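You operate a simulated robot arm through the tools that you are given. There is no shell and no other tool.

You are at the controls of a simulated robot arm. One attempt, no reset.

Task
Put things in order on the canvas table top. At the end: the tall jar stands where the blue buffing block stood; the brown thin wooden peg stands where the small cream beaker stood; the small cream beaker stands where the tall jar stood; the blue buffing block stands on top of the cream vase; whatever was shut is shut again. Leave all else as you found it, and nothing knocked over.

Only the result counts: the job must be done as asked and must still hold three seconds after the hand-in. Knocking over, shifting, dropping, spilling or breaking anything else fails it.

Robot
A 6-joint arm with a two-finger parallel gripper, fixed in place. Base frame: the origin is at the foot of the arm, x ahead of it, y to its left, z up; the work surface is at about z = 0. Lengths are in m, angles in degrees, forces in N, time in s.
With the tool pointing down near the work surface it reaches from about 0.16 to 0.42 m from the base axis. Its first joint turns from -66.0 to 66.0 degrees. Payload 1.57 kg.
Tool frame: the origin (TCP) lies between the finger pads and is the grasp point; the fingertips stand 0.03 m ahead of it; z points along the fingers, y is the line along which they close. The gripper opens to 0.08 m. The fingers are 0.017 m wide and 0.012 m thick; the gripper's body (0.04 by 0.082 m) begins 0.08 m behind the TCP.
Orientation is that of the tool frame in the base frame, as [roll, pitch, yaw] about the fixed x, y, z axes, in that order (R = Rz(yaw) Ry(pitch) Rx(roll)). With the fingers straight down and closing along the base's y, the tool's x points along the base's -x, its y along +y and its z along -z.

Tools
- The arm moves only by the tool arm_command. Its argument "rows" is a list that holds one entry, the list of rows, each a list of 7 numbers: the turn, a rotation vector about the base's x, y, z in units of 8 degrees (1.0 is 8 degrees), then the shift along the base's x, y, z in units of 50 mm (1.0 is 50 mm), then the finger opening in m, from 0 to 0.08. In form: [[[wx, wy, wz, x, y, z, hand], ...]]. A call has 1 to 20 rows; each row shifts and turns the commanded pose from where the row before left it. A call with a number of a shift or a turn outside -1 to 1 is refused whole. A row lasts 0.2 s, in which the tool goes at most 0.05 m and 8.6 degrees; a call with a longer step from one row to the next is refused whole, and so is a gripper value outside its range. Where a pose cannot be reached the arm comes as near as it can. A force on the tool above 40 N (or 10 N above the force at the start of the call, whichever is more), or a blocked arm, ends the call early, and 0.2 s more pass. Each finger travels about 0.153 m/s and halts on what it meets, pressing with about 28 N; the grip force reading is that of the motor and also rises with nothing between the fingers. The clock runs only during rows and for 0.2 s after the last one: add rows that do not move to give the fingers time. It gives the time, the measured TCP pose, the force on the tool (base axes), the opening and the grip force at its end, in the units of the frame above (readings bear some noise), with the torque about the TCP (base axes, N m) and any sound that the robot's microphone picked up.
- Cameras (640 x 400 px; columns grow to the right, rows downward): "scene" is fixed at [0.0411, -0.322, 0.4198]; the picture's right is [0.89, -0.46, 0.00], its down [-0.28, -0.54, -0.79] and it looks along [0.36, 0.71, -0.61] (base axes); focal length 250 px, centre (320, 200). "wrist" rides on the gripper at [0.072, -0.007, -0.122] in the tool frame; the picture's right is [0.09, 1.00, 0.00], its down [-0.84, 0.08, -0.54] and it looks along [-0.54, 0.05, 0.84] (tool axes); focal length 238 px, centre (320, 200). There is no depth. A picture from a camera that has moved, and an enlarged one, comes with that camera's place and axes in the base frame and with its lens.
- snapshot(camera): a new picture of that camera. The clock stands still meanwhile.
- zoom(camera, box): a new picture of the part [left, top, right, bottom] of that camera's present view, enlarged. The clock stands still meanwhile.
- sign_off(): hands the job in; it is judged then, once.

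Nothing tells you positions but the pictures and the camera data. Unless the task says otherwise, let go and move clear before handing in.

The tools are called by a JSON object that holds its "method" and its "body". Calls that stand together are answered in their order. arm_command: Moves the arm, as the interface text tells. Its arguments: {"type":"object","properties":{"rows":{"type":"array","items":{"type":"array","items":{"type":"array","items":{"type":"number"}}}}},"required":["rows"]} The other tools are called the same way: snapshot (camera) takes a picture; zoom (camera, box) takes an enlarged picture of a part of a camera's view; sign_off () hands the job in.

At the start:

```text
time_s: 0.0
tcp_pos: [0.1759, 0.1468, 0.2561]
ee_rot: [-180.0, 0.0, 179.9]
wrist_force: [0.4, 0.4, 0.0]
wrist_torque: [-0.04, 0.03, -0.03]
opening: 0.0798
finger_force: 0.1
```

scene: 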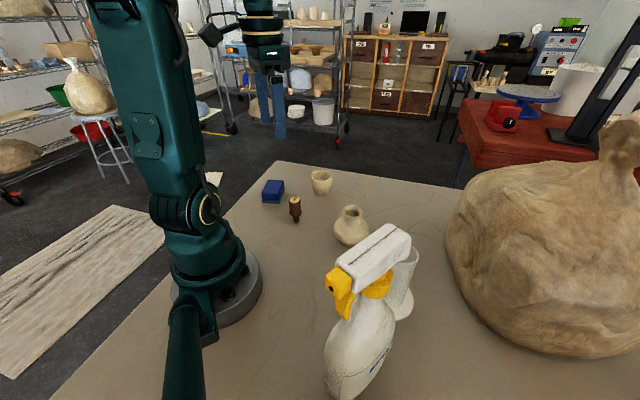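
wrist: 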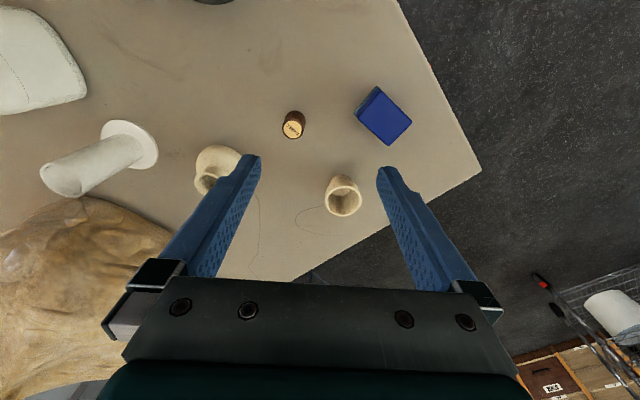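

I see a blue block, a small cream beaker, a brown peg, a cream vase, a spray bottle, and a tall white jar behind the sprayer, with a clay bag to the right. I'll zoom in to locate them more precisely.

{"method": "zoom", "body": {"camera": "scene", "box": [240, 150, 440, 275]}}

{"method": "zoom", "body": {"camera": "scene", "box": [300, 210, 460, 310]}}

{"method": "zoom", "body": {"camera": "wrist", "box": [160, 60, 480, 260]}}

{"method": "zoom", "body": {"camera": "wrist", "box": [0, 0, 256, 160]}}

{"method": "snapshot", "body": {"camera": "wrist"}}

```text
3.20 times, centred on (340, 212) of scene
camera zoom: at [0.0411, -0.322, 0.4198], right [0.89, -0.46, 0.0], down [-0.28, -0.54, -0.79], along [0.36, 0.71, -0.61], focal length 799 px, centre (256, 160)
```

zoom: 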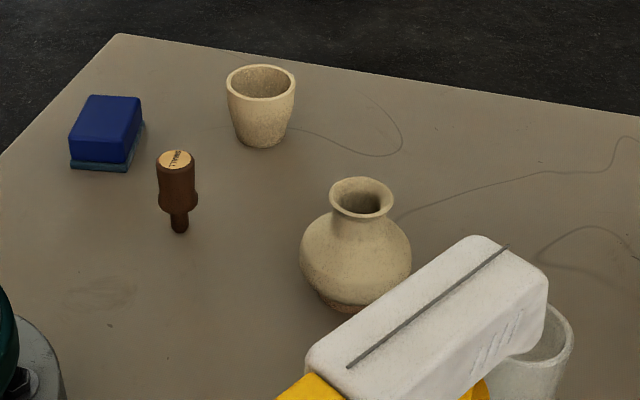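

```text
4.00 times, centred on (380, 260) of scene
camera zoom: at [0.0411, -0.322, 0.4198], right [0.89, -0.46, 0.0], down [-0.28, -0.54, -0.79], along [0.36, 0.71, -0.61], focal length 999 px, centre (80, -40)
```

zoom: 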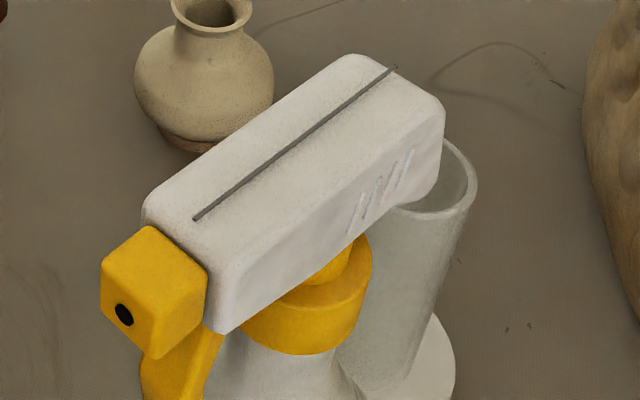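

```text
2.00 times, centred on (320, 160) of wrist
camera zoom: at [0.1035, 0.1403, 0.3782], right [-0.09, 1.0, 0.0], down [0.84, 0.08, 0.54], along [0.54, 0.05, -0.84], focal length 477 px, centre (320, 280)
```

zoom: 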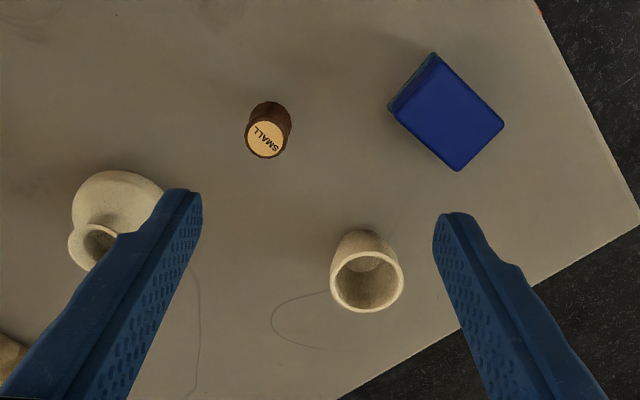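

```text
2.50 times, centred on (128, 80) of wrist
camera zoom: at [0.1035, 0.1403, 0.3782], right [-0.09, 1.0, 0.0], down [0.84, 0.08, 0.54], along [0.54, 0.05, -0.84], focal length 596 px, centre (800, 500)
```

zoom: 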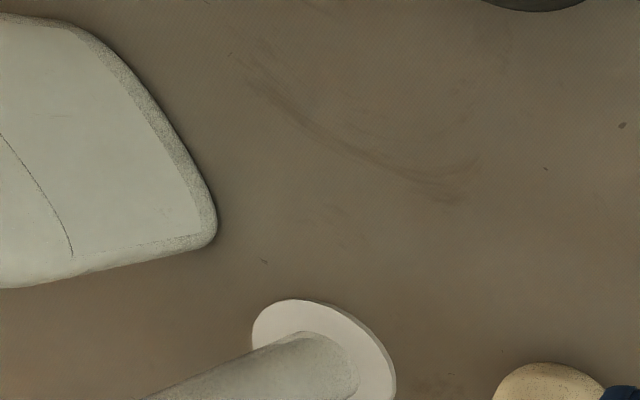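

```text
taken
camera wrist: at [0.1035, 0.1403, 0.3782], right [-0.09, 1.0, 0.0], down [0.84, 0.08, 0.54], along [0.54, 0.05, -0.84], focal length 238 px, centre (320, 200)
```

wrist: 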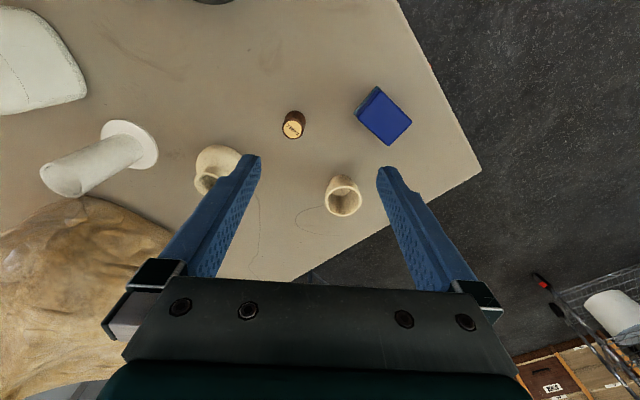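

Everything sought is visible: peg near (0.20, 0.11), beaker near (0.31, 0.195), block near (0.18, 0.235), vase near (0.28, -0.005) and the open jar near (0.265, -0.16) beside the sprayer. I'll move the wrist camera closer over the block to measure it accurately.

{"method": "arm_command", "body": {"rows": [[[0, 0, 0, 0.0, 0.45, -0.4, 0.08], [0, 0, 0, 0.0, 0.45, -0.4, 0.08], [0, 0, 0, 0.0, 0.45, -0.4, 0.08], [0, 0, 0, 0.0, 0.45, -0.4, 0.08], [0, 0, 0, 0, 0, 0, 0.08]]]}}

{"method": "snapshot", "body": {"camera": "wrist"}}

```text
time_s: 1.2
tcp_pos: [0.1743, 0.2361, 0.1755]
ee_rot: [179.9, 0.0, -180.0]
wrist_force: [-0.9, 0.7, 0.0]
wrist_torque: [0.02, -0.01, 0.01]
opening: 0.0801
finger_force: 0.0
```

```text
taken
camera wrist: at [0.1014, 0.2299, 0.2986], right [-0.09, 1.0, 0.0], down [0.84, 0.08, 0.54], along [0.54, 0.05, -0.84], focal length 238 px, centre (320, 200)
```

wrist: 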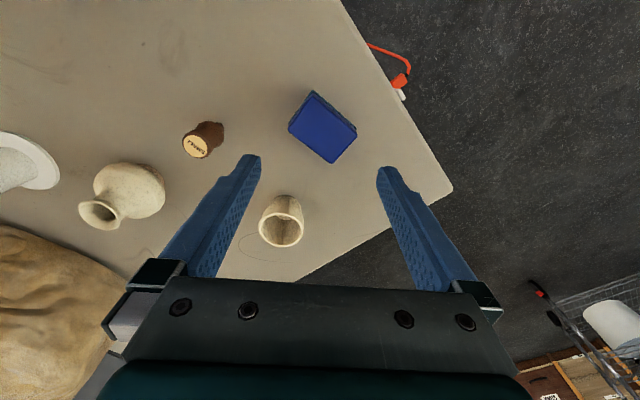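

The block is now near the centre of the view, at roughly (0.18, 0.24). I'll zoom in to measure its corners, height and orientation.

{"method": "zoom", "body": {"camera": "wrist", "box": [256, 80, 384, 160]}}

{"method": "zoom", "body": {"camera": "wrist", "box": [150, 100, 342, 260]}}

{"method": "zoom", "body": {"camera": "scene", "box": [240, 160, 352, 230]}}

```text
5.00 times, centred on (320, 120) of wrist
camera zoom: at [0.1014, 0.2299, 0.2986], right [-0.09, 1.0, 0.0], down [0.84, 0.08, 0.54], along [0.54, 0.05, -0.84], focal length 1192 px, centre (320, 600)
```

zoom: 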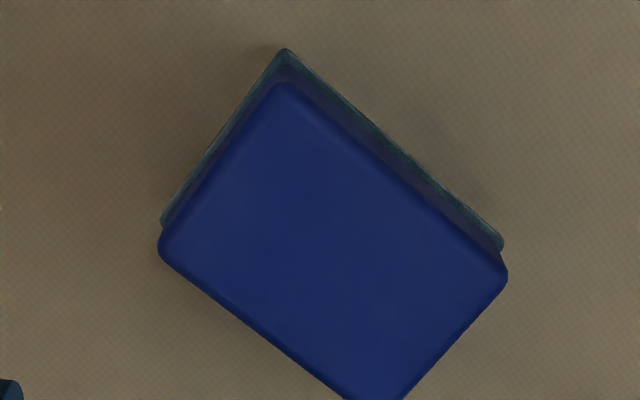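

```text
2.50 times, centred on (246, 180) of wrist
camera zoom: at [0.1014, 0.2299, 0.2986], right [-0.09, 1.0, 0.0], down [0.84, 0.08, 0.54], along [0.54, 0.05, -0.84], focal length 596 px, centre (505, 250)
```

zoom: 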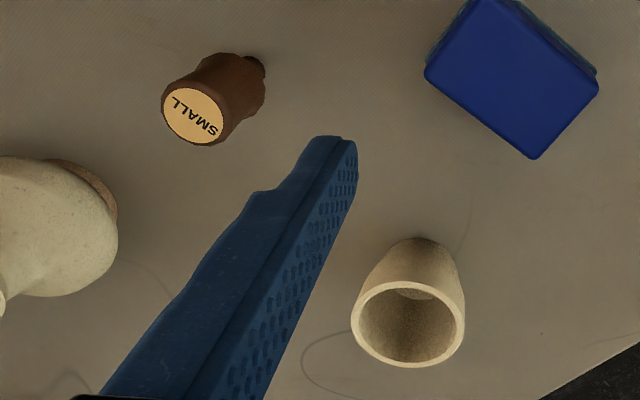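

```text
5.71 times, centred on (296, 195) of scene
camera zoom: at [0.0411, -0.322, 0.4198], right [0.89, -0.46, 0.0], down [-0.28, -0.54, -0.79], along [0.36, 0.71, -0.61], focal length 1427 px, centre (457, 229)
```

zoom: 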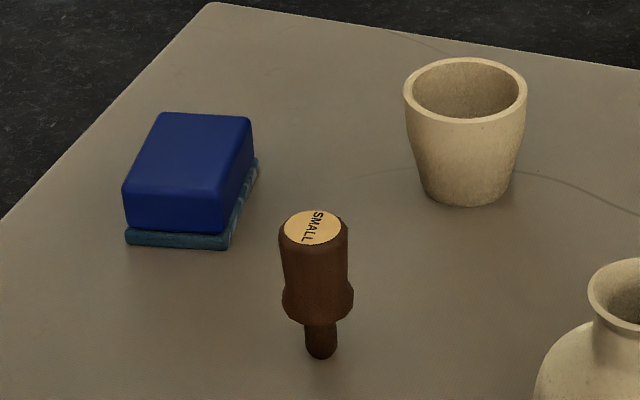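

The block's base measures about 50 × 70 mm and 33 mm tall, centred near (0.184, 0.240), with its long axis at about 55°. Next I turn the gripper so it closes across the short side and come lower for a check.

{"method": "arm_command", "body": {"rows": [[[0, 0, 1, 0.05, 0.02, -0.2, 0.08], [0, 0, 1, 0.05, 0.02, -0.2, 0.08], [0, 0, 1, 0.04, 0.02, -0.2, 0.08], [0, 0, 1, 0.04, 0.02, -0.2, 0.08], [0, 0, 1, 0.0, 0.0, -0.2, 0.08], [0, 0, 1, 0, 0, -0.2, 0.08], [0, 0, 1, 0, 0, -0.1, 0.08], [0, 0, 0, 0, 0, 0, 0.08]]]}}

{"method": "snapshot", "body": {"camera": "wrist"}}

{"method": "snapshot", "body": {"camera": "scene"}}

```text
time_s: 3.0
tcp_pos: [0.1848, 0.2398, 0.1116]
ee_rot: [179.9, -0.1, -123.8]
wrist_force: [-0.4, 0.2, -1.1]
wrist_torque: [0.02, -0.03, 0.0]
opening: 0.0801
finger_force: 0.0
```

```text
taken
camera wrist: at [0.1497, 0.1774, 0.2332], right [-0.88, 0.48, 0.0], down [0.4, 0.74, 0.54], along [0.26, 0.48, -0.84], focal length 238 px, centre (320, 200)
```

wrist: 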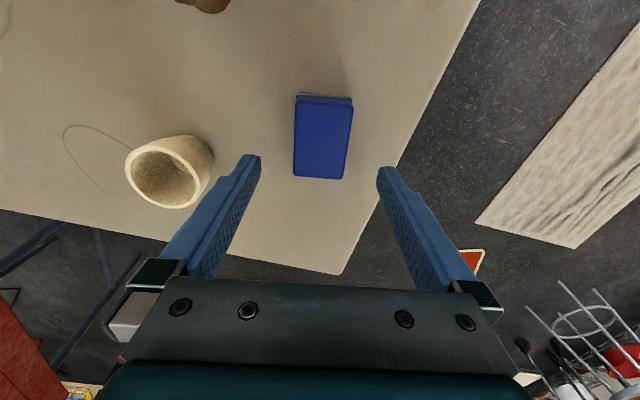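

```text
taken
```

scene: 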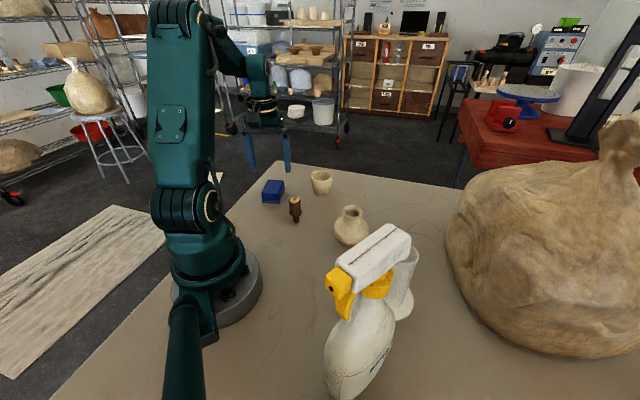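

The gripper has turned to line up with the block. I'll zoom to check centring and angle.

{"method": "zoom", "body": {"camera": "wrist", "box": [240, 85, 400, 185]}}

{"method": "zoom", "body": {"camera": "wrist", "box": [110, 120, 238, 220]}}

```text
4.00 times, centred on (320, 135) of wrist
camera zoom: at [0.1497, 0.1774, 0.2332], right [-0.88, 0.48, 0.0], down [0.4, 0.74, 0.54], along [0.26, 0.48, -0.84], focal length 953 px, centre (320, 460)
```

zoom: 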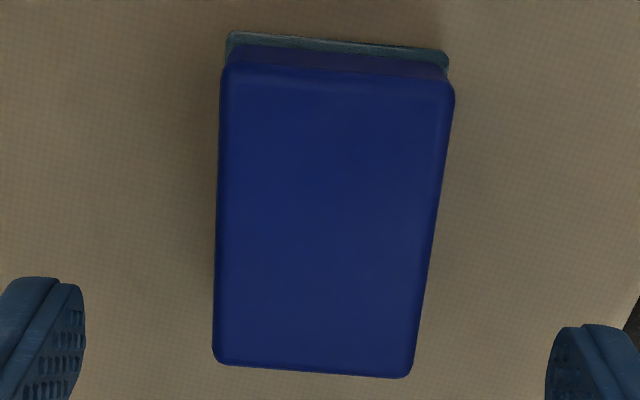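

```text
4.00 times, centred on (174, 170) of wrist
camera zoom: at [0.1497, 0.1774, 0.2332], right [-0.88, 0.48, 0.0], down [0.4, 0.74, 0.54], along [0.26, 0.48, -0.84], focal length 953 px, centre (904, 320)
```

zoom: 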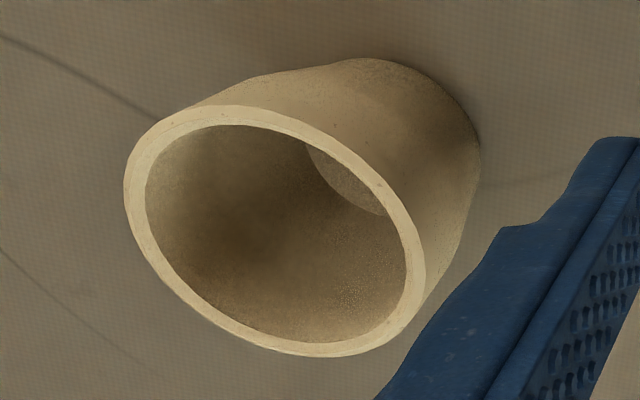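

The block is centred under the gripper to within about 1 mm, so its place is (0.185, 0.240). I'll go down, close on it and see whether it is held.

{"method": "arm_command", "body": {"rows": [[[0, 0, 0, 0, 0, -0.4, 0.08], [0, 0, 0, 0, 0, -0.4, 0.08], [0, 0, 0, 0, 0, -0.4, 0.08], [0, 0, 0, 0, 0, -0.34, 0.08], [0, 0, 0, 0, 0, 0, 0.08]]]}}

{"method": "snapshot", "body": {"camera": "wrist"}}

```text
time_s: 4.2
tcp_pos: [0.1854, 0.2406, 0.0345]
ee_rot: [179.9, 0.0, -124.0]
wrist_force: [-0.1, 0.4, 0.2]
wrist_torque: [0.01, 0.01, -0.01]
opening: 0.0801
finger_force: 0.1
```

```text
taken
camera wrist: at [0.1496, 0.1773, 0.1562], right [-0.88, 0.48, 0.0], down [0.4, 0.74, 0.54], along [0.26, 0.48, -0.84], focal length 238 px, centre (320, 200)
```

wrist: 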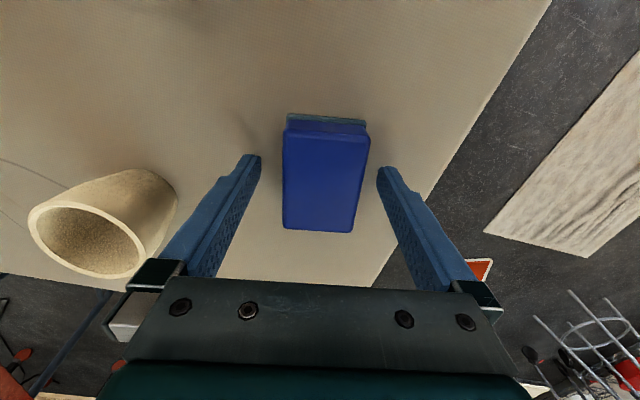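

The block sits between the fingers with clear space on both sides. I'll close and lift a little.

{"method": "arm_command", "body": {"rows": [[[0, 0, 0, 0, 0, 0, 0.06], [0, 0, 0, 0, 0, 0, 0.04], [0, 0, 0, 0, 0, 0, 0.03], [0, 0, 0, 0, 0, 0, 0.03]]]}}

{"method": "snapshot", "body": {"camera": "wrist"}}

```text
time_s: 5.2
tcp_pos: [0.1846, 0.2401, 0.0355]
ee_rot: [-180.0, 0.0, -124.0]
wrist_force: [0.5, -0.5, 0.0]
wrist_torque: [0.01, 0.02, -0.03]
opening: 0.0491
finger_force: 28.2
```

```text
taken
camera wrist: at [0.1496, 0.1773, 0.1565], right [-0.88, 0.48, 0.0], down [0.4, 0.74, 0.54], along [0.26, 0.48, -0.84], focal length 238 px, centre (320, 200)
```

wrist: 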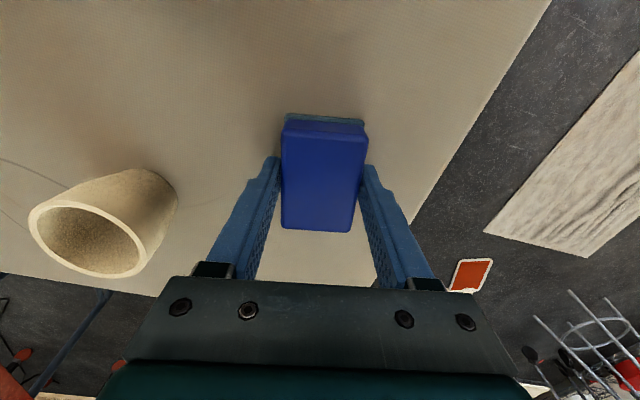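

The block is gripped (49 mm opening, 28 N). I'll lift it high and carry it toward the vase, stopping short to measure the vase's rim.

{"method": "arm_command", "body": {"rows": [[[0, 0, 0, 0, 0, 0.5, 0.03], [0, 0, 0, 0, 0, 0.8, 0.03], [0, 0, 0, 0, 0, 0.9, 0.03], [0, 0, 0, 0, 0, 0.8, 0.03], [0, 0, -1, 0.271, -0.471, 0, 0.03], [0, 0, -1, 0.271, -0.471, 0, 0.03], [0, 0, -1, 0.271, -0.471, 0, 0.03], [0, 0, -1, 0.271, -0.471, 0, 0.03], [0, 0, -1, 0.271, -0.471, 0, 0.03], [0, 0, -1, 0.271, -0.471, 0, 0.03], [0, 0, -1, 0.271, -0.471, 0, 0.03], [0, 0, 0, 0, 0, 0, 0.03]]]}}

{"method": "snapshot", "body": {"camera": "wrist"}}

{"method": "snapshot", "body": {"camera": "scene"}}

```text
time_s: 7.8
tcp_pos: [0.2807, 0.0765, 0.1841]
ee_rot: [-179.9, -0.1, 179.9]
wrist_force: [-0.1, 0.0, -0.3]
wrist_torque: [-0.01, 0.01, 0.01]
opening: 0.049
finger_force: 27.8
```

```text
taken
camera wrist: at [0.2082, 0.0703, 0.3055], right [-0.09, 1.0, 0.0], down [0.84, 0.08, 0.54], along [0.54, 0.05, -0.84], focal length 238 px, centre (320, 200)
```

wrist: 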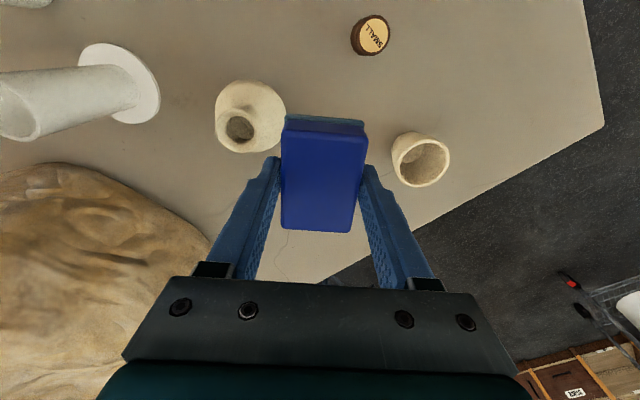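

```text
taken
```

scene: 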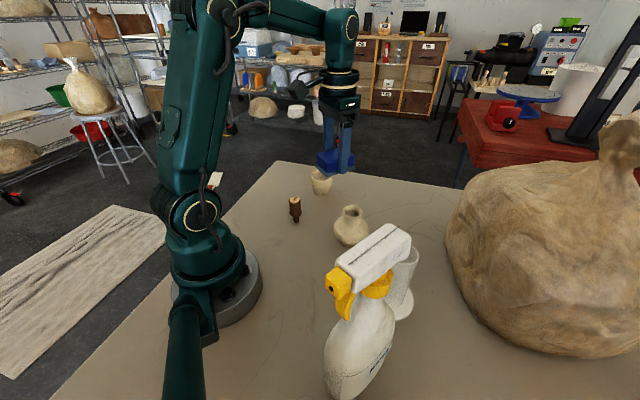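

{"method": "zoom", "body": {"camera": "wrist", "box": [190, 60, 318, 160]}}

{"method": "zoom", "body": {"camera": "wrist", "box": [0, 20, 192, 140]}}

{"method": "zoom", "body": {"camera": "wrist", "box": [360, 110, 488, 210]}}

{"method": "zoom", "body": {"camera": "scene", "box": [320, 190, 400, 250]}}

```text
4.00 times, centred on (254, 110) of wrist
camera zoom: at [0.2082, 0.0703, 0.3055], right [-0.09, 1.0, 0.0], down [0.84, 0.08, 0.54], along [0.54, 0.05, -0.84], focal length 953 px, centre (584, 560)
```

zoom: 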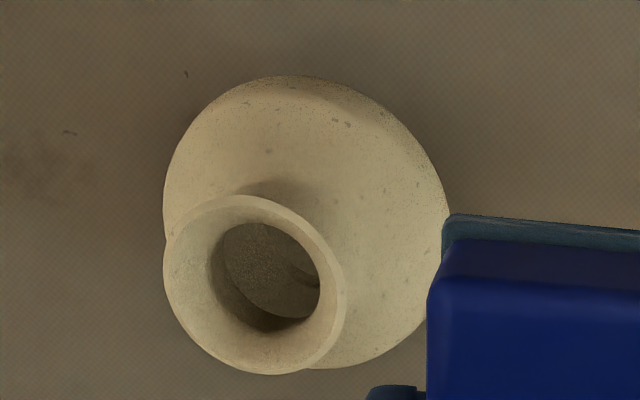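

```text
3.33 times, centred on (96, 80) of wrist
camera zoom: at [0.2082, 0.0703, 0.3055], right [-0.09, 1.0, 0.0], down [0.84, 0.08, 0.54], along [0.54, 0.05, -0.84], focal length 794 px, centre (1067, 600)
```

zoom: 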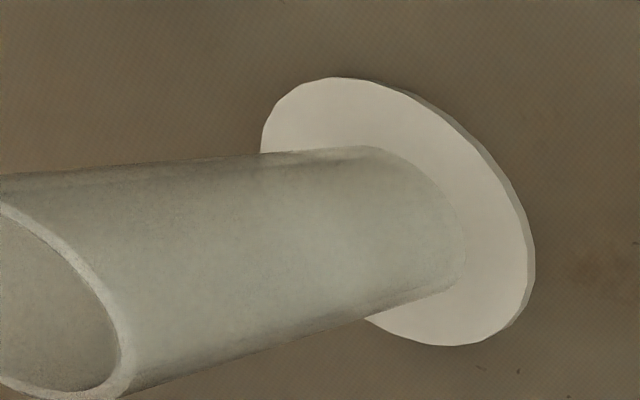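

```text
4.00 times, centred on (424, 160) of wrist
camera zoom: at [0.2082, 0.0703, 0.3055], right [-0.09, 1.0, 0.0], down [0.84, 0.08, 0.54], along [0.54, 0.05, -0.84], focal length 953 px, centre (-96, 360)
```

zoom: 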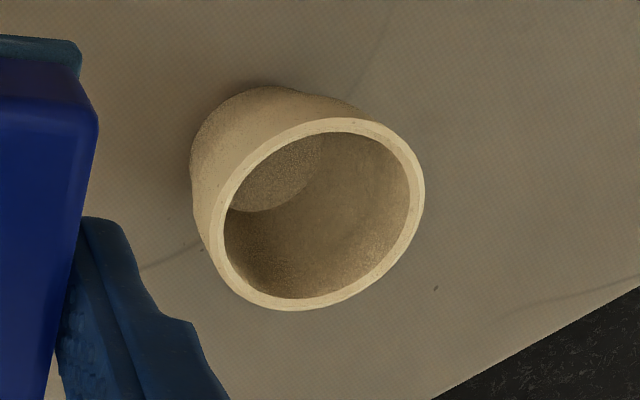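

```text
6.67 times, centred on (360, 220) of scene
camera zoom: at [0.0411, -0.322, 0.4198], right [0.89, -0.46, 0.0], down [-0.28, -0.54, -0.79], along [0.36, 0.71, -0.61], focal length 1664 px, centre (53, 67)
```

zoom: 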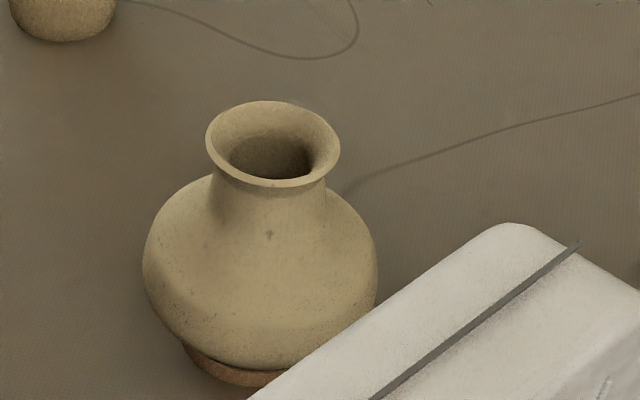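

The vase rim comes out at about (0.281, -0.001), roughly 82 mm high and 43 mm wide. I'll bring the block over it and look again before lowering.

{"method": "arm_command", "body": {"rows": [[[0, 0, 0, 0.005, -0.4, 0, 0.03], [0, 0, 0, 0.005, -0.6, 0, 0.03], [0, 0, 0, 0, -0.55, 0, 0.03], [0, 0, 0, 0, 0, -0.3, 0.03], [0, 0, 0, 0, 0, -0.3, 0.03], [0, 0, 0, 0, 0, 0, 0.03]]]}}

{"method": "snapshot", "body": {"camera": "wrist"}}

{"method": "zoom", "body": {"camera": "scene", "box": [290, 140, 418, 250]}}

```text
time_s: 9.2
tcp_pos: [0.2817, -0.0023, 0.1547]
ee_rot: [180.0, -0.1, -179.9]
wrist_force: [-0.2, -0.1, -1.4]
wrist_torque: [-0.02, 0.02, -0.01]
opening: 0.0489
finger_force: 28.0
```

```text
taken
camera wrist: at [0.2086, -0.0091, 0.2762], right [-0.09, 1.0, 0.0], down [0.84, 0.08, 0.54], along [0.54, 0.05, -0.84], focal length 238 px, centre (320, 200)
```

wrist: 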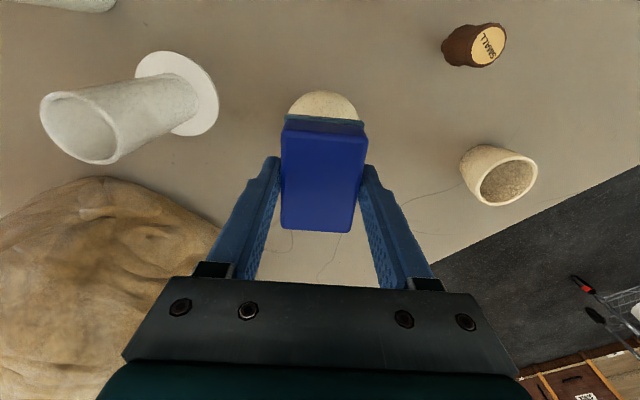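

```text
3.64 times, centred on (354, 195) of scene
camera zoom: at [0.0411, -0.322, 0.4198], right [0.89, -0.46, 0.0], down [-0.28, -0.54, -0.79], along [0.36, 0.71, -0.61], focal length 908 px, centre (196, 218)
```

zoom: 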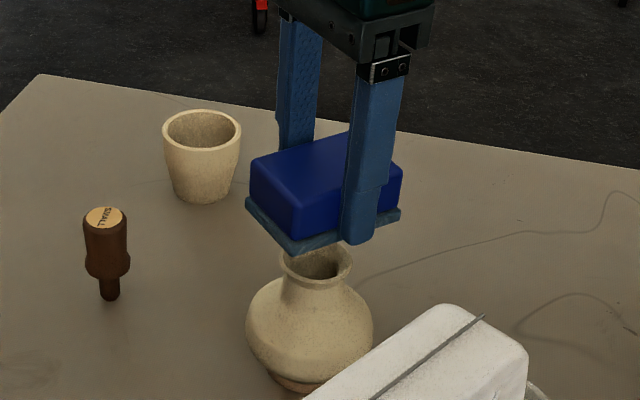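

The block hangs centred above the vase in both views. I'll lower it in small steps while watching the force.

{"method": "arm_command", "body": {"rows": [[[0, 0, 0, 0, 0, -0.2, 0.03], [0, 0, 0, 0, 0, -0.2, 0.03], [0, 0, 0, 0, 0, -0.1, 0.03], [0, 0, 0, 0, 0, 0, 0.03]]]}}

{"method": "zoom", "body": {"camera": "scene", "box": [310, 180, 390, 240]}}

```text
time_s: 10.2
tcp_pos: [0.281, -0.0021, 0.1293]
ee_rot: [180.0, 0.0, -180.0]
wrist_force: [0.7, 0.0, -1.5]
wrist_torque: [-0.01, 0.02, -0.03]
opening: 0.0491
finger_force: 28.2
```

```text
6.67 times, centred on (350, 210) of scene
camera zoom: at [0.0411, -0.322, 0.4198], right [0.89, -0.46, 0.0], down [-0.28, -0.54, -0.79], along [0.36, 0.71, -0.61], focal length 1664 px, centre (120, 133)
```

zoom: 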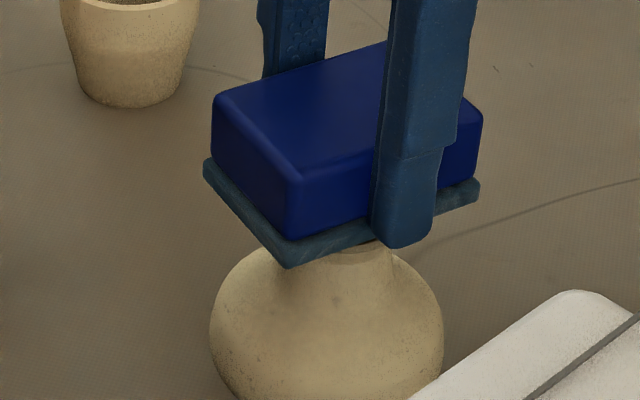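

The block's underside is about a centimetre above the rim. I'll continue in finer steps.

{"method": "arm_command", "body": {"rows": [[[0, 0, 0, 0, 0, -0.05, 0.03], [0, 0, 0, 0, 0, -0.05, 0.03], [0, 0, 0, 0, 0, -0.04, 0.03], [0, 0, 0, 0, 0, 0, 0.03]]]}}

{"method": "zoom", "body": {"camera": "scene", "box": [310, 180, 390, 240]}}

```text
time_s: 11.2
tcp_pos: [0.2806, -0.0013, 0.1216]
ee_rot: [180.0, -0.1, -180.0]
wrist_force: [-0.3, -0.1, 0.4]
wrist_torque: [0.03, 0.02, -0.02]
opening: 0.0489
finger_force: 27.6
```

```text
6.67 times, centred on (350, 210) of scene
camera zoom: at [0.0411, -0.322, 0.4198], right [0.89, -0.46, 0.0], down [-0.28, -0.54, -0.79], along [0.36, 0.71, -0.61], focal length 1664 px, centre (120, 133)
```

zoom: 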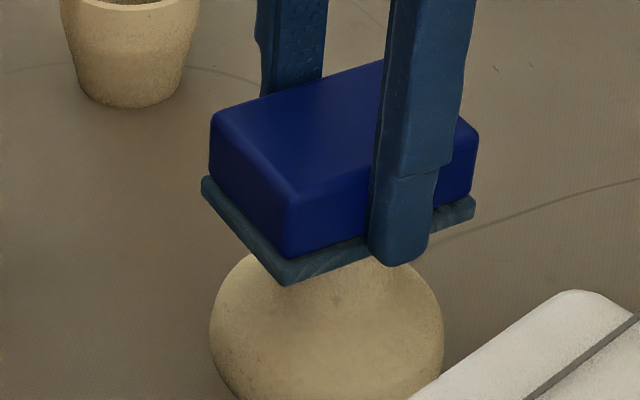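

No contact force yet. I'll go on in about 1.5 mm steps.

{"method": "arm_command", "body": {"rows": [[[0, 0, 0, 0, 0, -0.03, 0.03], [0, 0, 0, 0, 0, -0.03, 0.03], [0, 0, 0, 0, 0, 0, 0.03]]]}}

```text
time_s: 12.0
tcp_pos: [0.2802, -0.0018, 0.119]
ee_rot: [180.0, 0.0, 179.9]
wrist_force: [-2.0, 0.3, 5.8]
wrist_torque: [0.13, 0.06, -0.02]
opening: 0.0489
finger_force: 28.5
```

Contact: about 6 N upward at TCP z = 0.119. I'll settle it another half millimetre, then check.

{"method": "arm_command", "body": {"rows": [[[0, 0, 0, 0, 0, -0.012, 0.03], [0, 0, 0, 0, 0, 0, 0.03]]]}}

{"method": "zoom", "body": {"camera": "scene", "box": [310, 180, 390, 240]}}

{"method": "snapshot", "body": {"camera": "wrist"}}

```text
time_s: 12.6
tcp_pos: [0.2808, -0.0012, 0.1193]
ee_rot: [-179.9, 0.0, -179.9]
wrist_force: [-4.3, 1.1, 18.4]
wrist_torque: [0.02, 0.2, -0.01]
opening: 0.049
finger_force: 27.7
```

```text
6.67 times, centred on (350, 210) of scene
camera zoom: at [0.041, -0.322, 0.4198], right [0.89, -0.46, 0.0], down [-0.28, -0.54, -0.79], along [0.36, 0.71, -0.61], focal length 1664 px, centre (120, 133)
```

zoom: 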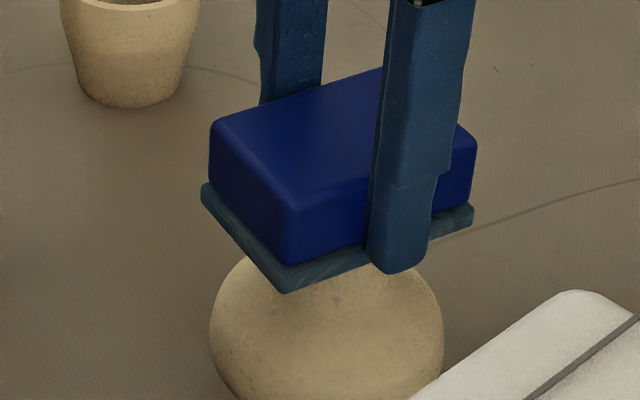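

```text
taken
camera wrist: at [0.2077, -0.0077, 0.2412], right [-0.09, 1.0, 0.0], down [0.84, 0.08, 0.54], along [0.54, 0.05, -0.84], focal length 238 px, centre (320, 200)
```

wrist: 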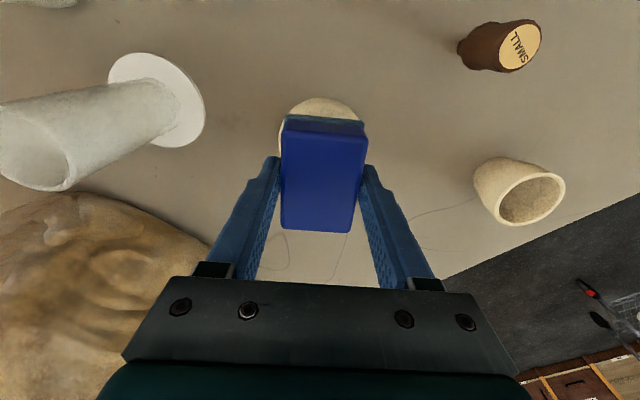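

The block is seated level (no torque about x). I'll ease the pressure slightly and then open the fingers slowly.

{"method": "arm_command", "body": {"rows": [[[0, 0, 0, 0, 0, 0.008, 0.03], [0, 0, 0, 0, 0, 0, 0.03]]]}}

```text
time_s: 13.2
tcp_pos: [0.2807, -0.0014, 0.1196]
ee_rot: [-179.9, -0.1, -179.9]
wrist_force: [-3.4, -2.8, 13.7]
wrist_torque: [-0.06, 0.05, 0.01]
opening: 0.0489
finger_force: 27.8
```

{"method": "arm_command", "body": {"rows": [[[0, 0, 0, 0, 0, 0.008, 0.03], [0, 0, 0, 0, 0, 0, 0.03], [0, 0, 0, 0, 0, 0, 0.052], [0, 0, 0, 0, 0, 0, 0.056], [0, 0, 0, 0, 0, 0, 0.062], [0, 0, 0, 0, 0, 0, 0.07], [0, 0, 0, 0, 0, 0, 0.078], [0, 0, 0, 0, 0, 0, 0.078]]]}}

{"method": "zoom", "body": {"camera": "scene", "box": [310, 180, 390, 240]}}

{"method": "snapshot", "body": {"camera": "wrist"}}

```text
time_s: 15.0
tcp_pos: [0.2793, 0.0, 0.1195]
ee_rot: [-180.0, 0.0, -180.0]
wrist_force: [-0.5, 0.2, 1.2]
wrist_torque: [0.06, 0.0, 0.0]
opening: 0.0782
finger_force: 0.0
```

```text
6.67 times, centred on (350, 210) of scene
camera zoom: at [0.0411, -0.322, 0.4198], right [0.89, -0.46, 0.0], down [-0.28, -0.54, -0.79], along [0.36, 0.71, -0.61], focal length 1664 px, centre (120, 133)
```

zoom: 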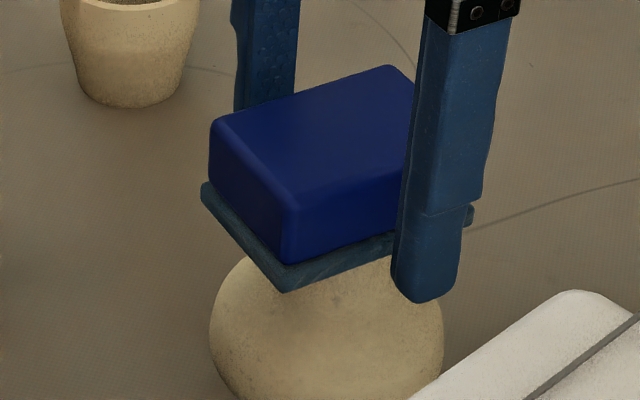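

```text
taken
camera wrist: at [0.2079, -0.0075, 0.2416], right [-0.09, 1.0, 0.0], down [0.84, 0.08, 0.54], along [0.54, 0.05, -0.84], focal length 238 px, centre (320, 200)
```

wrist: 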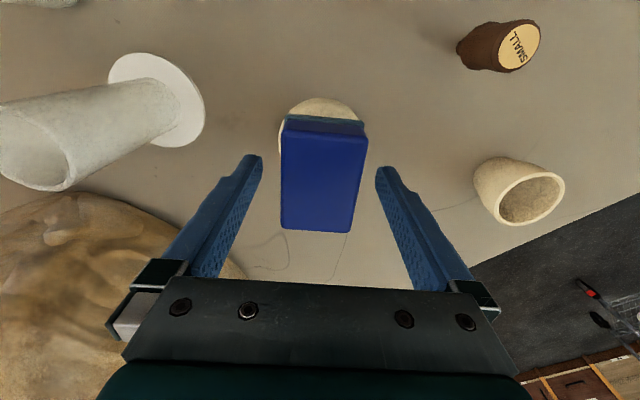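

The block stands level on the vase after release. I'll rise straight up and then look down at the jar and sprayer.

{"method": "arm_command", "body": {"rows": [[[0, 0, 0, 0, 0, 0.3, 0.08], [0, 0, 0, 0, 0, 0.7, 0.08], [0, 0, 0, 0, 0, 0.9, 0.08], [0, 0, 0, 0, 0, 0.9, 0.08], [0, 0, 0, 0, 0, 0, 0.08]]]}}

{"method": "snapshot", "body": {"camera": "wrist"}}

{"method": "snapshot", "body": {"camera": "scene"}}

```text
time_s: 16.2
tcp_pos: [0.2807, -0.0014, 0.2623]
ee_rot: [-180.0, -0.1, 180.0]
wrist_force: [-0.4, -0.9, 0.8]
wrist_torque: [0.0, 0.01, 0.0]
opening: 0.0799
finger_force: 0.0
```

```text
taken
camera wrist: at [0.2078, -0.0073, 0.3846], right [-0.09, 1.0, 0.0], down [0.84, 0.08, 0.54], along [0.54, 0.05, -0.84], focal length 238 px, centre (320, 200)
```

wrist: 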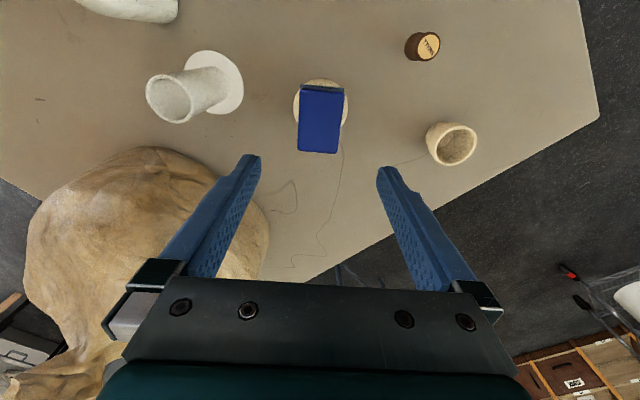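

```text
taken
```

scene: 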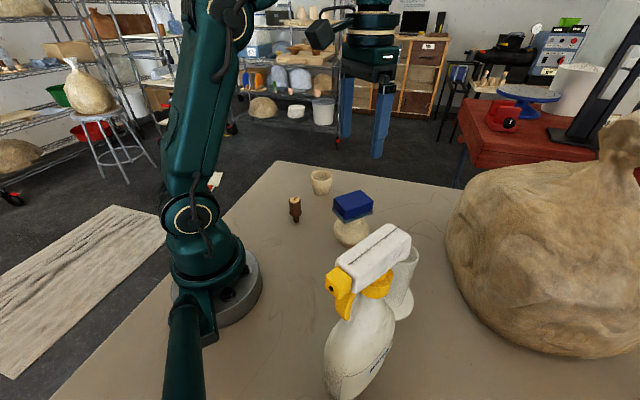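

The sprayer's head stands high right next to the jar, so I need its exact location before reaching in. I'll turn the camera to look at both from the vase side, staying high.

{"method": "arm_command", "body": {"rows": [[[0, 0, -1, -0.1, -0.1, 0, 0.08], [0, 0, -1, -0.1, -0.1, 0, 0.08], [0, 0, -1, -0.1, -0.1, 0, 0.08], [0, 0, -1, -0.1, -0.1, 0, 0.08], [0, 0, -1, -0.1, -0.1, 0, 0.08], [0, 0, -1, -0.1, -0.1, 0, 0.08], [0, 0, -1, -0.1, -0.1, 0, 0.08], [0, 0, -1, -0.1, -0.1, 0, 0.08], [0, 0, -1, -0.1, -0.1, 0, 0.08], [0, 0, -1, -0.1, -0.1, 0, 0.08], [0, 0, -1, -0.1, -0.1, 0, 0.08], [0, 0, 0, 0, 0, 0, 0.08]]]}}

{"method": "snapshot", "body": {"camera": "wrist"}}

{"method": "snapshot", "body": {"camera": "scene"}}

```text
time_s: 18.8
tcp_pos: [0.2258, -0.0575, 0.259]
ee_rot: [180.0, 0.0, 92.0]
wrist_force: [-0.2, 0.4, -0.7]
wrist_torque: [-0.03, 0.02, -0.01]
opening: 0.08
finger_force: 0.1
```

```text
taken
camera wrist: at [0.2158, 0.0152, 0.3808], right [0.99, 0.13, 0.0], down [0.1, -0.83, 0.54], along [0.07, -0.54, -0.84], focal length 238 px, centre (320, 200)
```

wrist: 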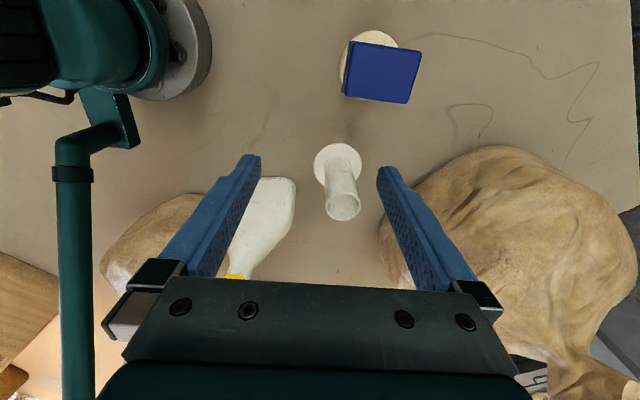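

```text
taken
```

scene: 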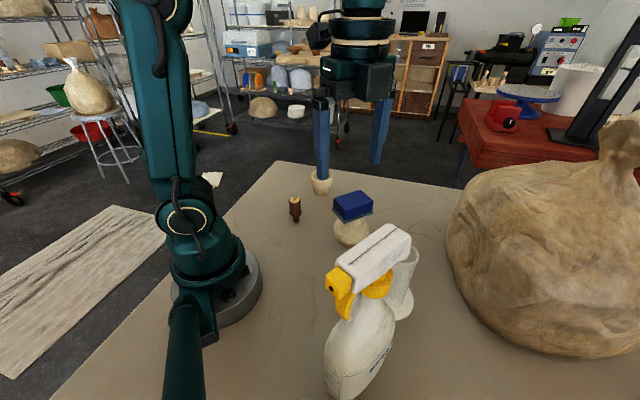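

The jar's top and the bottle's shoulder are visible, but the sprayer's head is hidden behind the gripper. I'll rise and move a bit toward -y to see it.

{"method": "arm_command", "body": {"rows": [[[0, 0, 0, 0, 0, 0.6, 0.08], [0, 0, 0, 0, 0, 0.6, 0.08], [0, 0, 0, 0, -0.6, 0, 0.08], [0, 0, 0, 0, -0.6, 0, 0.08], [0, 0, 0, 0, 0, 0, 0.08]]]}}

{"method": "snapshot", "body": {"camera": "wrist"}}

```text
time_s: 20.0
tcp_pos: [0.2224, -0.114, 0.3076]
ee_rot: [179.8, 0.2, 92.0]
wrist_force: [0.2, 0.3, 0.7]
wrist_torque: [0.01, -0.02, -0.01]
opening: 0.0799
finger_force: 0.0
out of reach, approached as far as the arm can: row 2, 3, 4
```

```text
taken
camera wrist: at [0.2115, -0.0434, 0.4298], right [0.99, 0.13, 0.0], down [0.11, -0.83, 0.54], along [0.07, -0.54, -0.84], focal length 238 px, centre (320, 200)
```

wrist: 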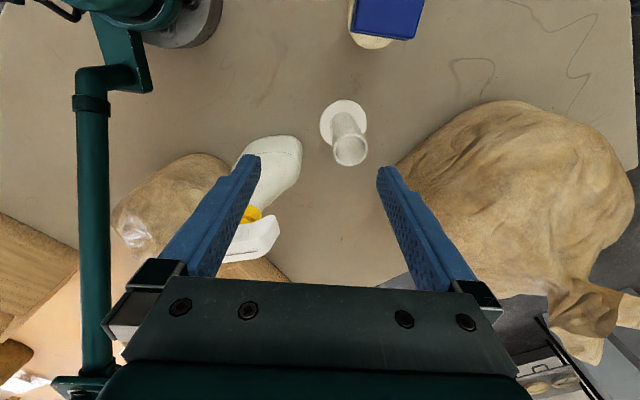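

The sprayer's head sits around x 0.11–0.195, y -0.18 to -0.22, z up to 0.24, so it clears the jar by about 6 cm. Keeping the gripper closing along x with the camera on the vase side leaves room; now I measure the jar precisely.

{"method": "zoom", "body": {"camera": "wrist", "box": [280, 80, 408, 180]}}

{"method": "zoom", "body": {"camera": "wrist", "box": [200, 120, 328, 270]}}

```text
4.00 times, centred on (344, 130) of wrist
camera zoom: at [0.2115, -0.0434, 0.4298], right [0.99, 0.13, 0.0], down [0.11, -0.83, 0.54], along [0.07, -0.54, -0.84], focal length 953 px, centre (224, 480)
```

zoom: 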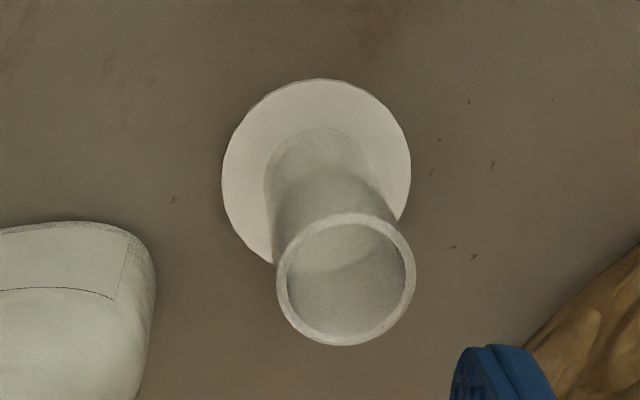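

```text
2.67 times, centred on (264, 195) of wrist
camera zoom: at [0.2115, -0.0434, 0.4298], right [0.99, 0.13, 0.0], down [0.11, -0.83, 0.54], along [0.07, -0.54, -0.84], focal length 636 px, centre (469, 213)
```

zoom: 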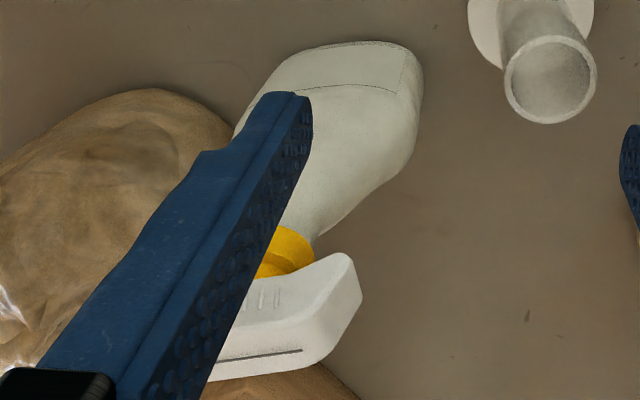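

The jar is a 46 mm tube about 127 mm tall on an 84 mm foot disc, at about (0.265, -0.152). I'll move above it and verify centring before descending.

{"method": "arm_command", "body": {"rows": [[[0, 0, 0, 0.4, -0.3, -0.4, 0.078], [0, 0, 0, 0.4, -0.3, -0.4, 0.078], [0, 0, 0, 0, 0, -0.4, 0.078], [0, 0, 0, 0, 0, 0, 0.078]]]}}

{"method": "snapshot", "body": {"camera": "wrist"}}

{"method": "snapshot", "body": {"camera": "scene"}}

```text
time_s: 21.0
tcp_pos: [0.2641, -0.1436, 0.2465]
ee_rot: [180.0, 0.0, 91.9]
wrist_force: [-0.5, 0.0, 0.8]
wrist_torque: [0.01, 0.0, 0.01]
opening: 0.0782
finger_force: 0.0
```

```text
taken
camera wrist: at [0.2525, -0.0727, 0.3687], right [0.99, 0.13, 0.0], down [0.11, -0.83, 0.54], along [0.07, -0.54, -0.84], focal length 238 px, centre (320, 200)
```

wrist: 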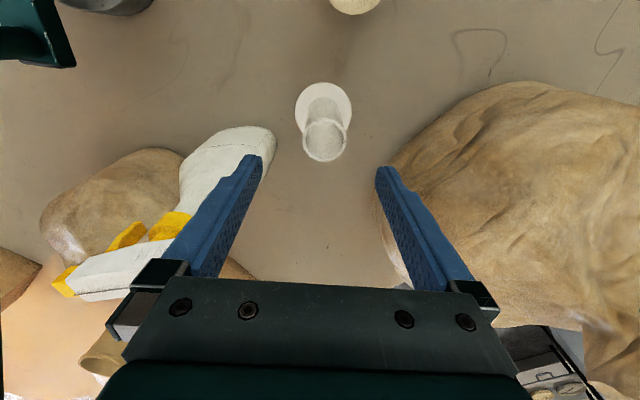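

```text
taken
```

scene: 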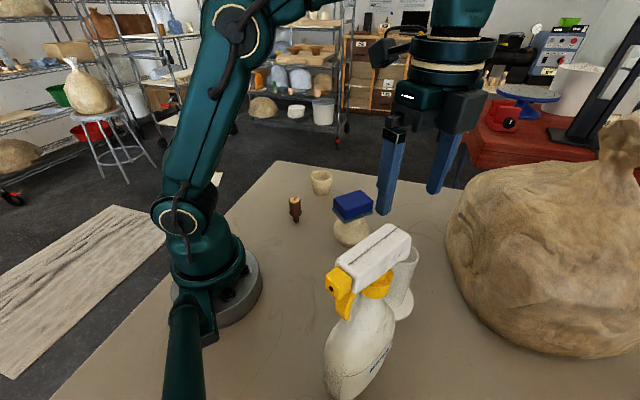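

{"method": "zoom", "body": {"camera": "wrist", "box": [272, 70, 376, 170]}}

{"method": "zoom", "body": {"camera": "wrist", "box": [40, 110, 296, 310]}}

```text
4.00 times, centred on (324, 120) of wrist
camera zoom: at [0.2525, -0.0727, 0.3687], right [0.99, 0.13, 0.0], down [0.11, -0.83, 0.54], along [0.07, -0.54, -0.84], focal length 953 px, centre (304, 520)
```

zoom: 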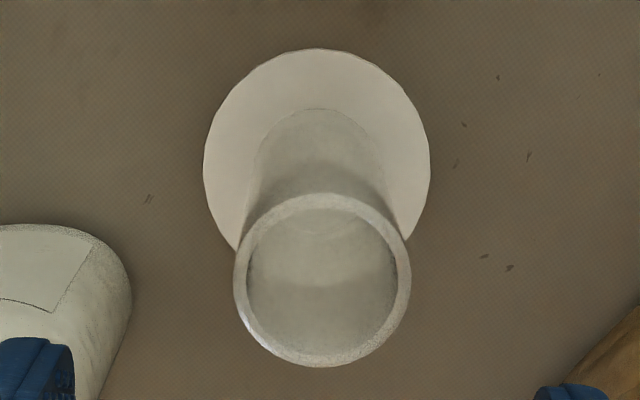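

```text
2.00 times, centred on (168, 210) of wrist
camera zoom: at [0.2525, -0.0727, 0.3687], right [0.99, 0.13, 0.0], down [0.11, -0.83, 0.54], along [0.07, -0.54, -0.84], focal length 477 px, centre (624, 180)
```

zoom: 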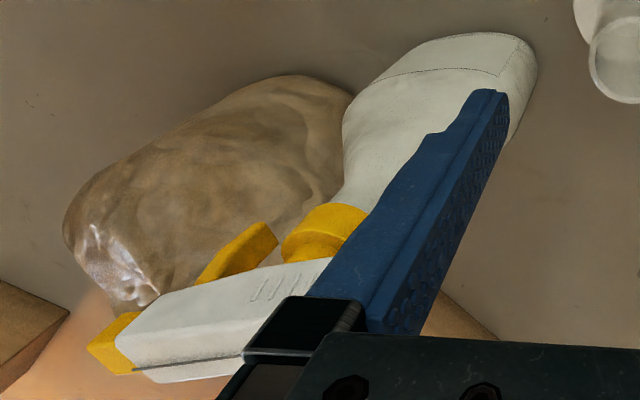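

The jar sits 5 mm in +x and 8.5 mm in -y from the tool axis. I'll correct, descend to just above the rim and check again.

{"method": "arm_command", "body": {"rows": [[[0, 0, 0, 0.1, -0.17, -0.3, 0.078], [0, 0, 0, 0, 0, -0.4, 0.078], [0, 0, 0, 0, 0, -0.4, 0.078], [0, 0, 0, 0, 0, -0.4, 0.078], [0, 0, 0, 0, 0, 0, 0.078]]]}}

{"method": "snapshot", "body": {"camera": "wrist"}}

{"method": "snapshot", "body": {"camera": "scene"}}

```text
time_s: 22.2
tcp_pos: [0.2671, -0.1536, 0.1718]
ee_rot: [180.0, 0.0, 92.0]
wrist_force: [-0.3, 0.9, 0.0]
wrist_torque: [-0.04, -0.03, 0.01]
opening: 0.0782
finger_force: 0.0
```

```text
taken
camera wrist: at [0.2575, -0.0816, 0.294], right [0.99, 0.13, 0.0], down [0.11, -0.83, 0.54], along [0.07, -0.54, -0.84], focal length 238 px, centre (320, 200)
```

wrist: 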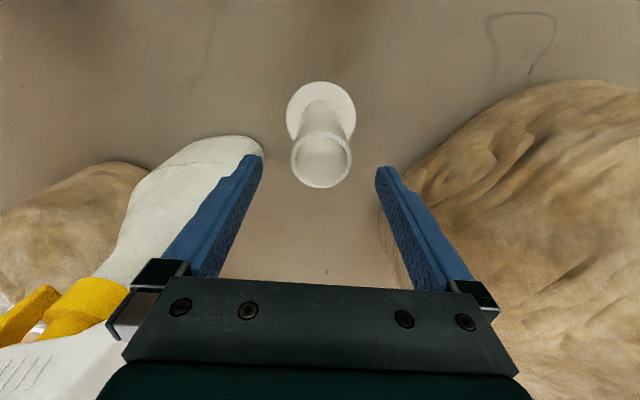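

```text
taken
```

scene: 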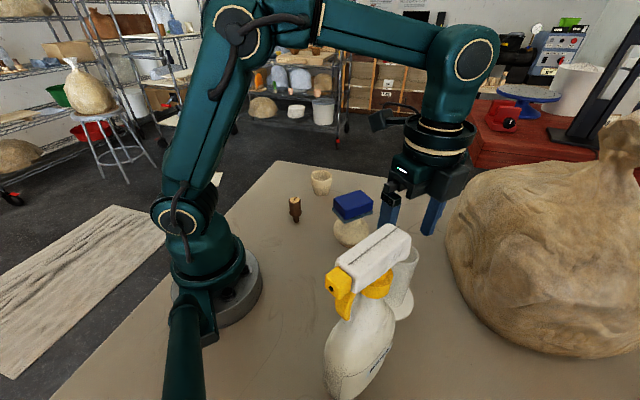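

{"method": "zoom", "body": {"camera": "wrist", "box": [256, 70, 384, 200]}}

{"method": "zoom", "body": {"camera": "scene", "box": [340, 130, 500, 330]}}

```text
3.08 times, centred on (320, 135) of wrist
camera zoom: at [0.2575, -0.0816, 0.294], right [0.99, 0.13, 0.0], down [0.11, -0.83, 0.54], along [0.07, -0.54, -0.84], focal length 733 px, centre (320, 400)
```

zoom: 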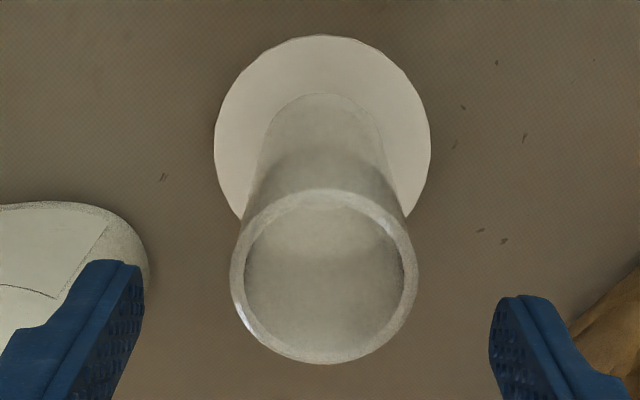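

```text
2.00 times, centred on (420, 230) of scene
camera zoom: at [0.0411, -0.322, 0.4198], right [0.89, -0.46, 0.0], down [-0.28, -0.54, -0.79], along [0.36, 0.71, -0.61], focal length 499 px, centre (120, 140)
```

zoom: 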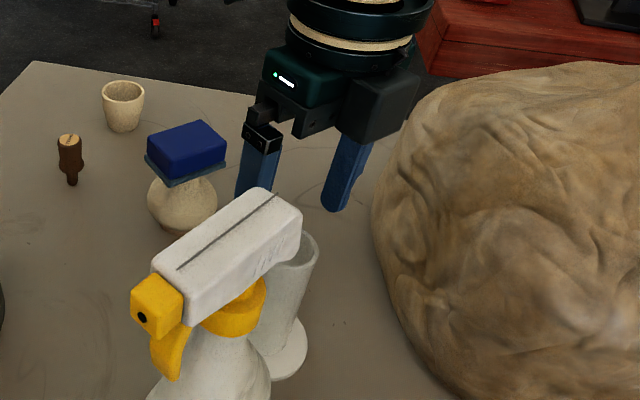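

The jar is now centred within 1–2 mm at (0.267, -0.1535). I'll descend around the tube with the fingers opened a bit narrower to stay clear of the clay bag.

{"method": "arm_command", "body": {"rows": [[[0, 0, 0, 0, 0, 0, 0.068], [0, 0, 0, 0, 0, -0.3, 0.068], [0, 0, 0, 0, 0, -0.3, 0.068], [0, 0, 0, 0, 0, -0.3, 0.068], [0, 0, 0, 0, 0, -0.3, 0.068], [0, 0, 0, 0, 0, -0.2, 0.068], [0, 0, 0, 0, 0, 0, 0.068]]]}}

{"method": "snapshot", "body": {"camera": "wrist"}}

{"method": "snapshot", "body": {"camera": "scene"}}

```text
time_s: 23.8
tcp_pos: [0.2668, -0.154, 0.1039]
ee_rot: [179.9, -0.1, 92.0]
wrist_force: [-0.2, -0.3, -0.3]
wrist_torque: [0.02, 0.01, -0.01]
opening: 0.0678
finger_force: 0.1
```

```text
taken
camera wrist: at [0.2564, -0.0816, 0.2245], right [0.99, 0.13, 0.0], down [0.11, -0.83, 0.54], along [0.07, -0.54, -0.84], focal length 238 px, centre (320, 200)
```

wrist: 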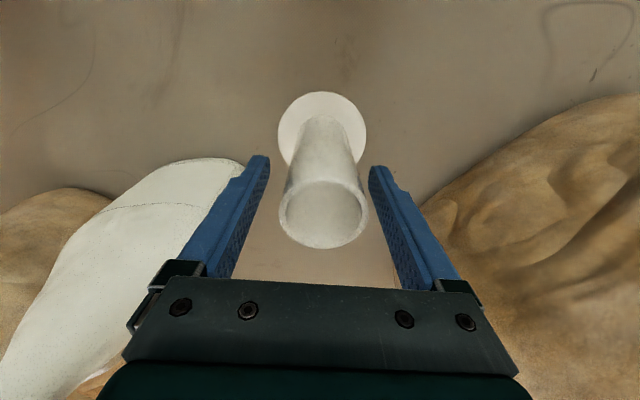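

```text
taken
```

scene: 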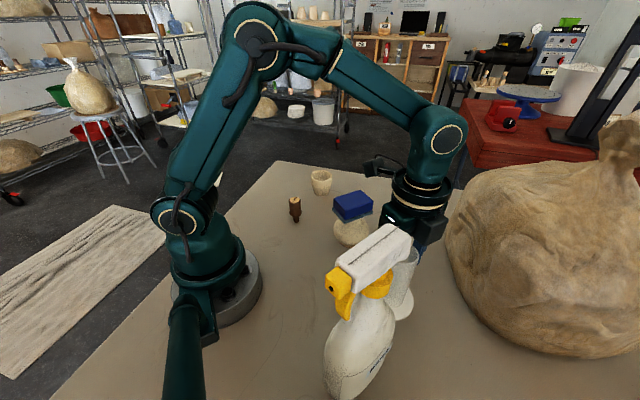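

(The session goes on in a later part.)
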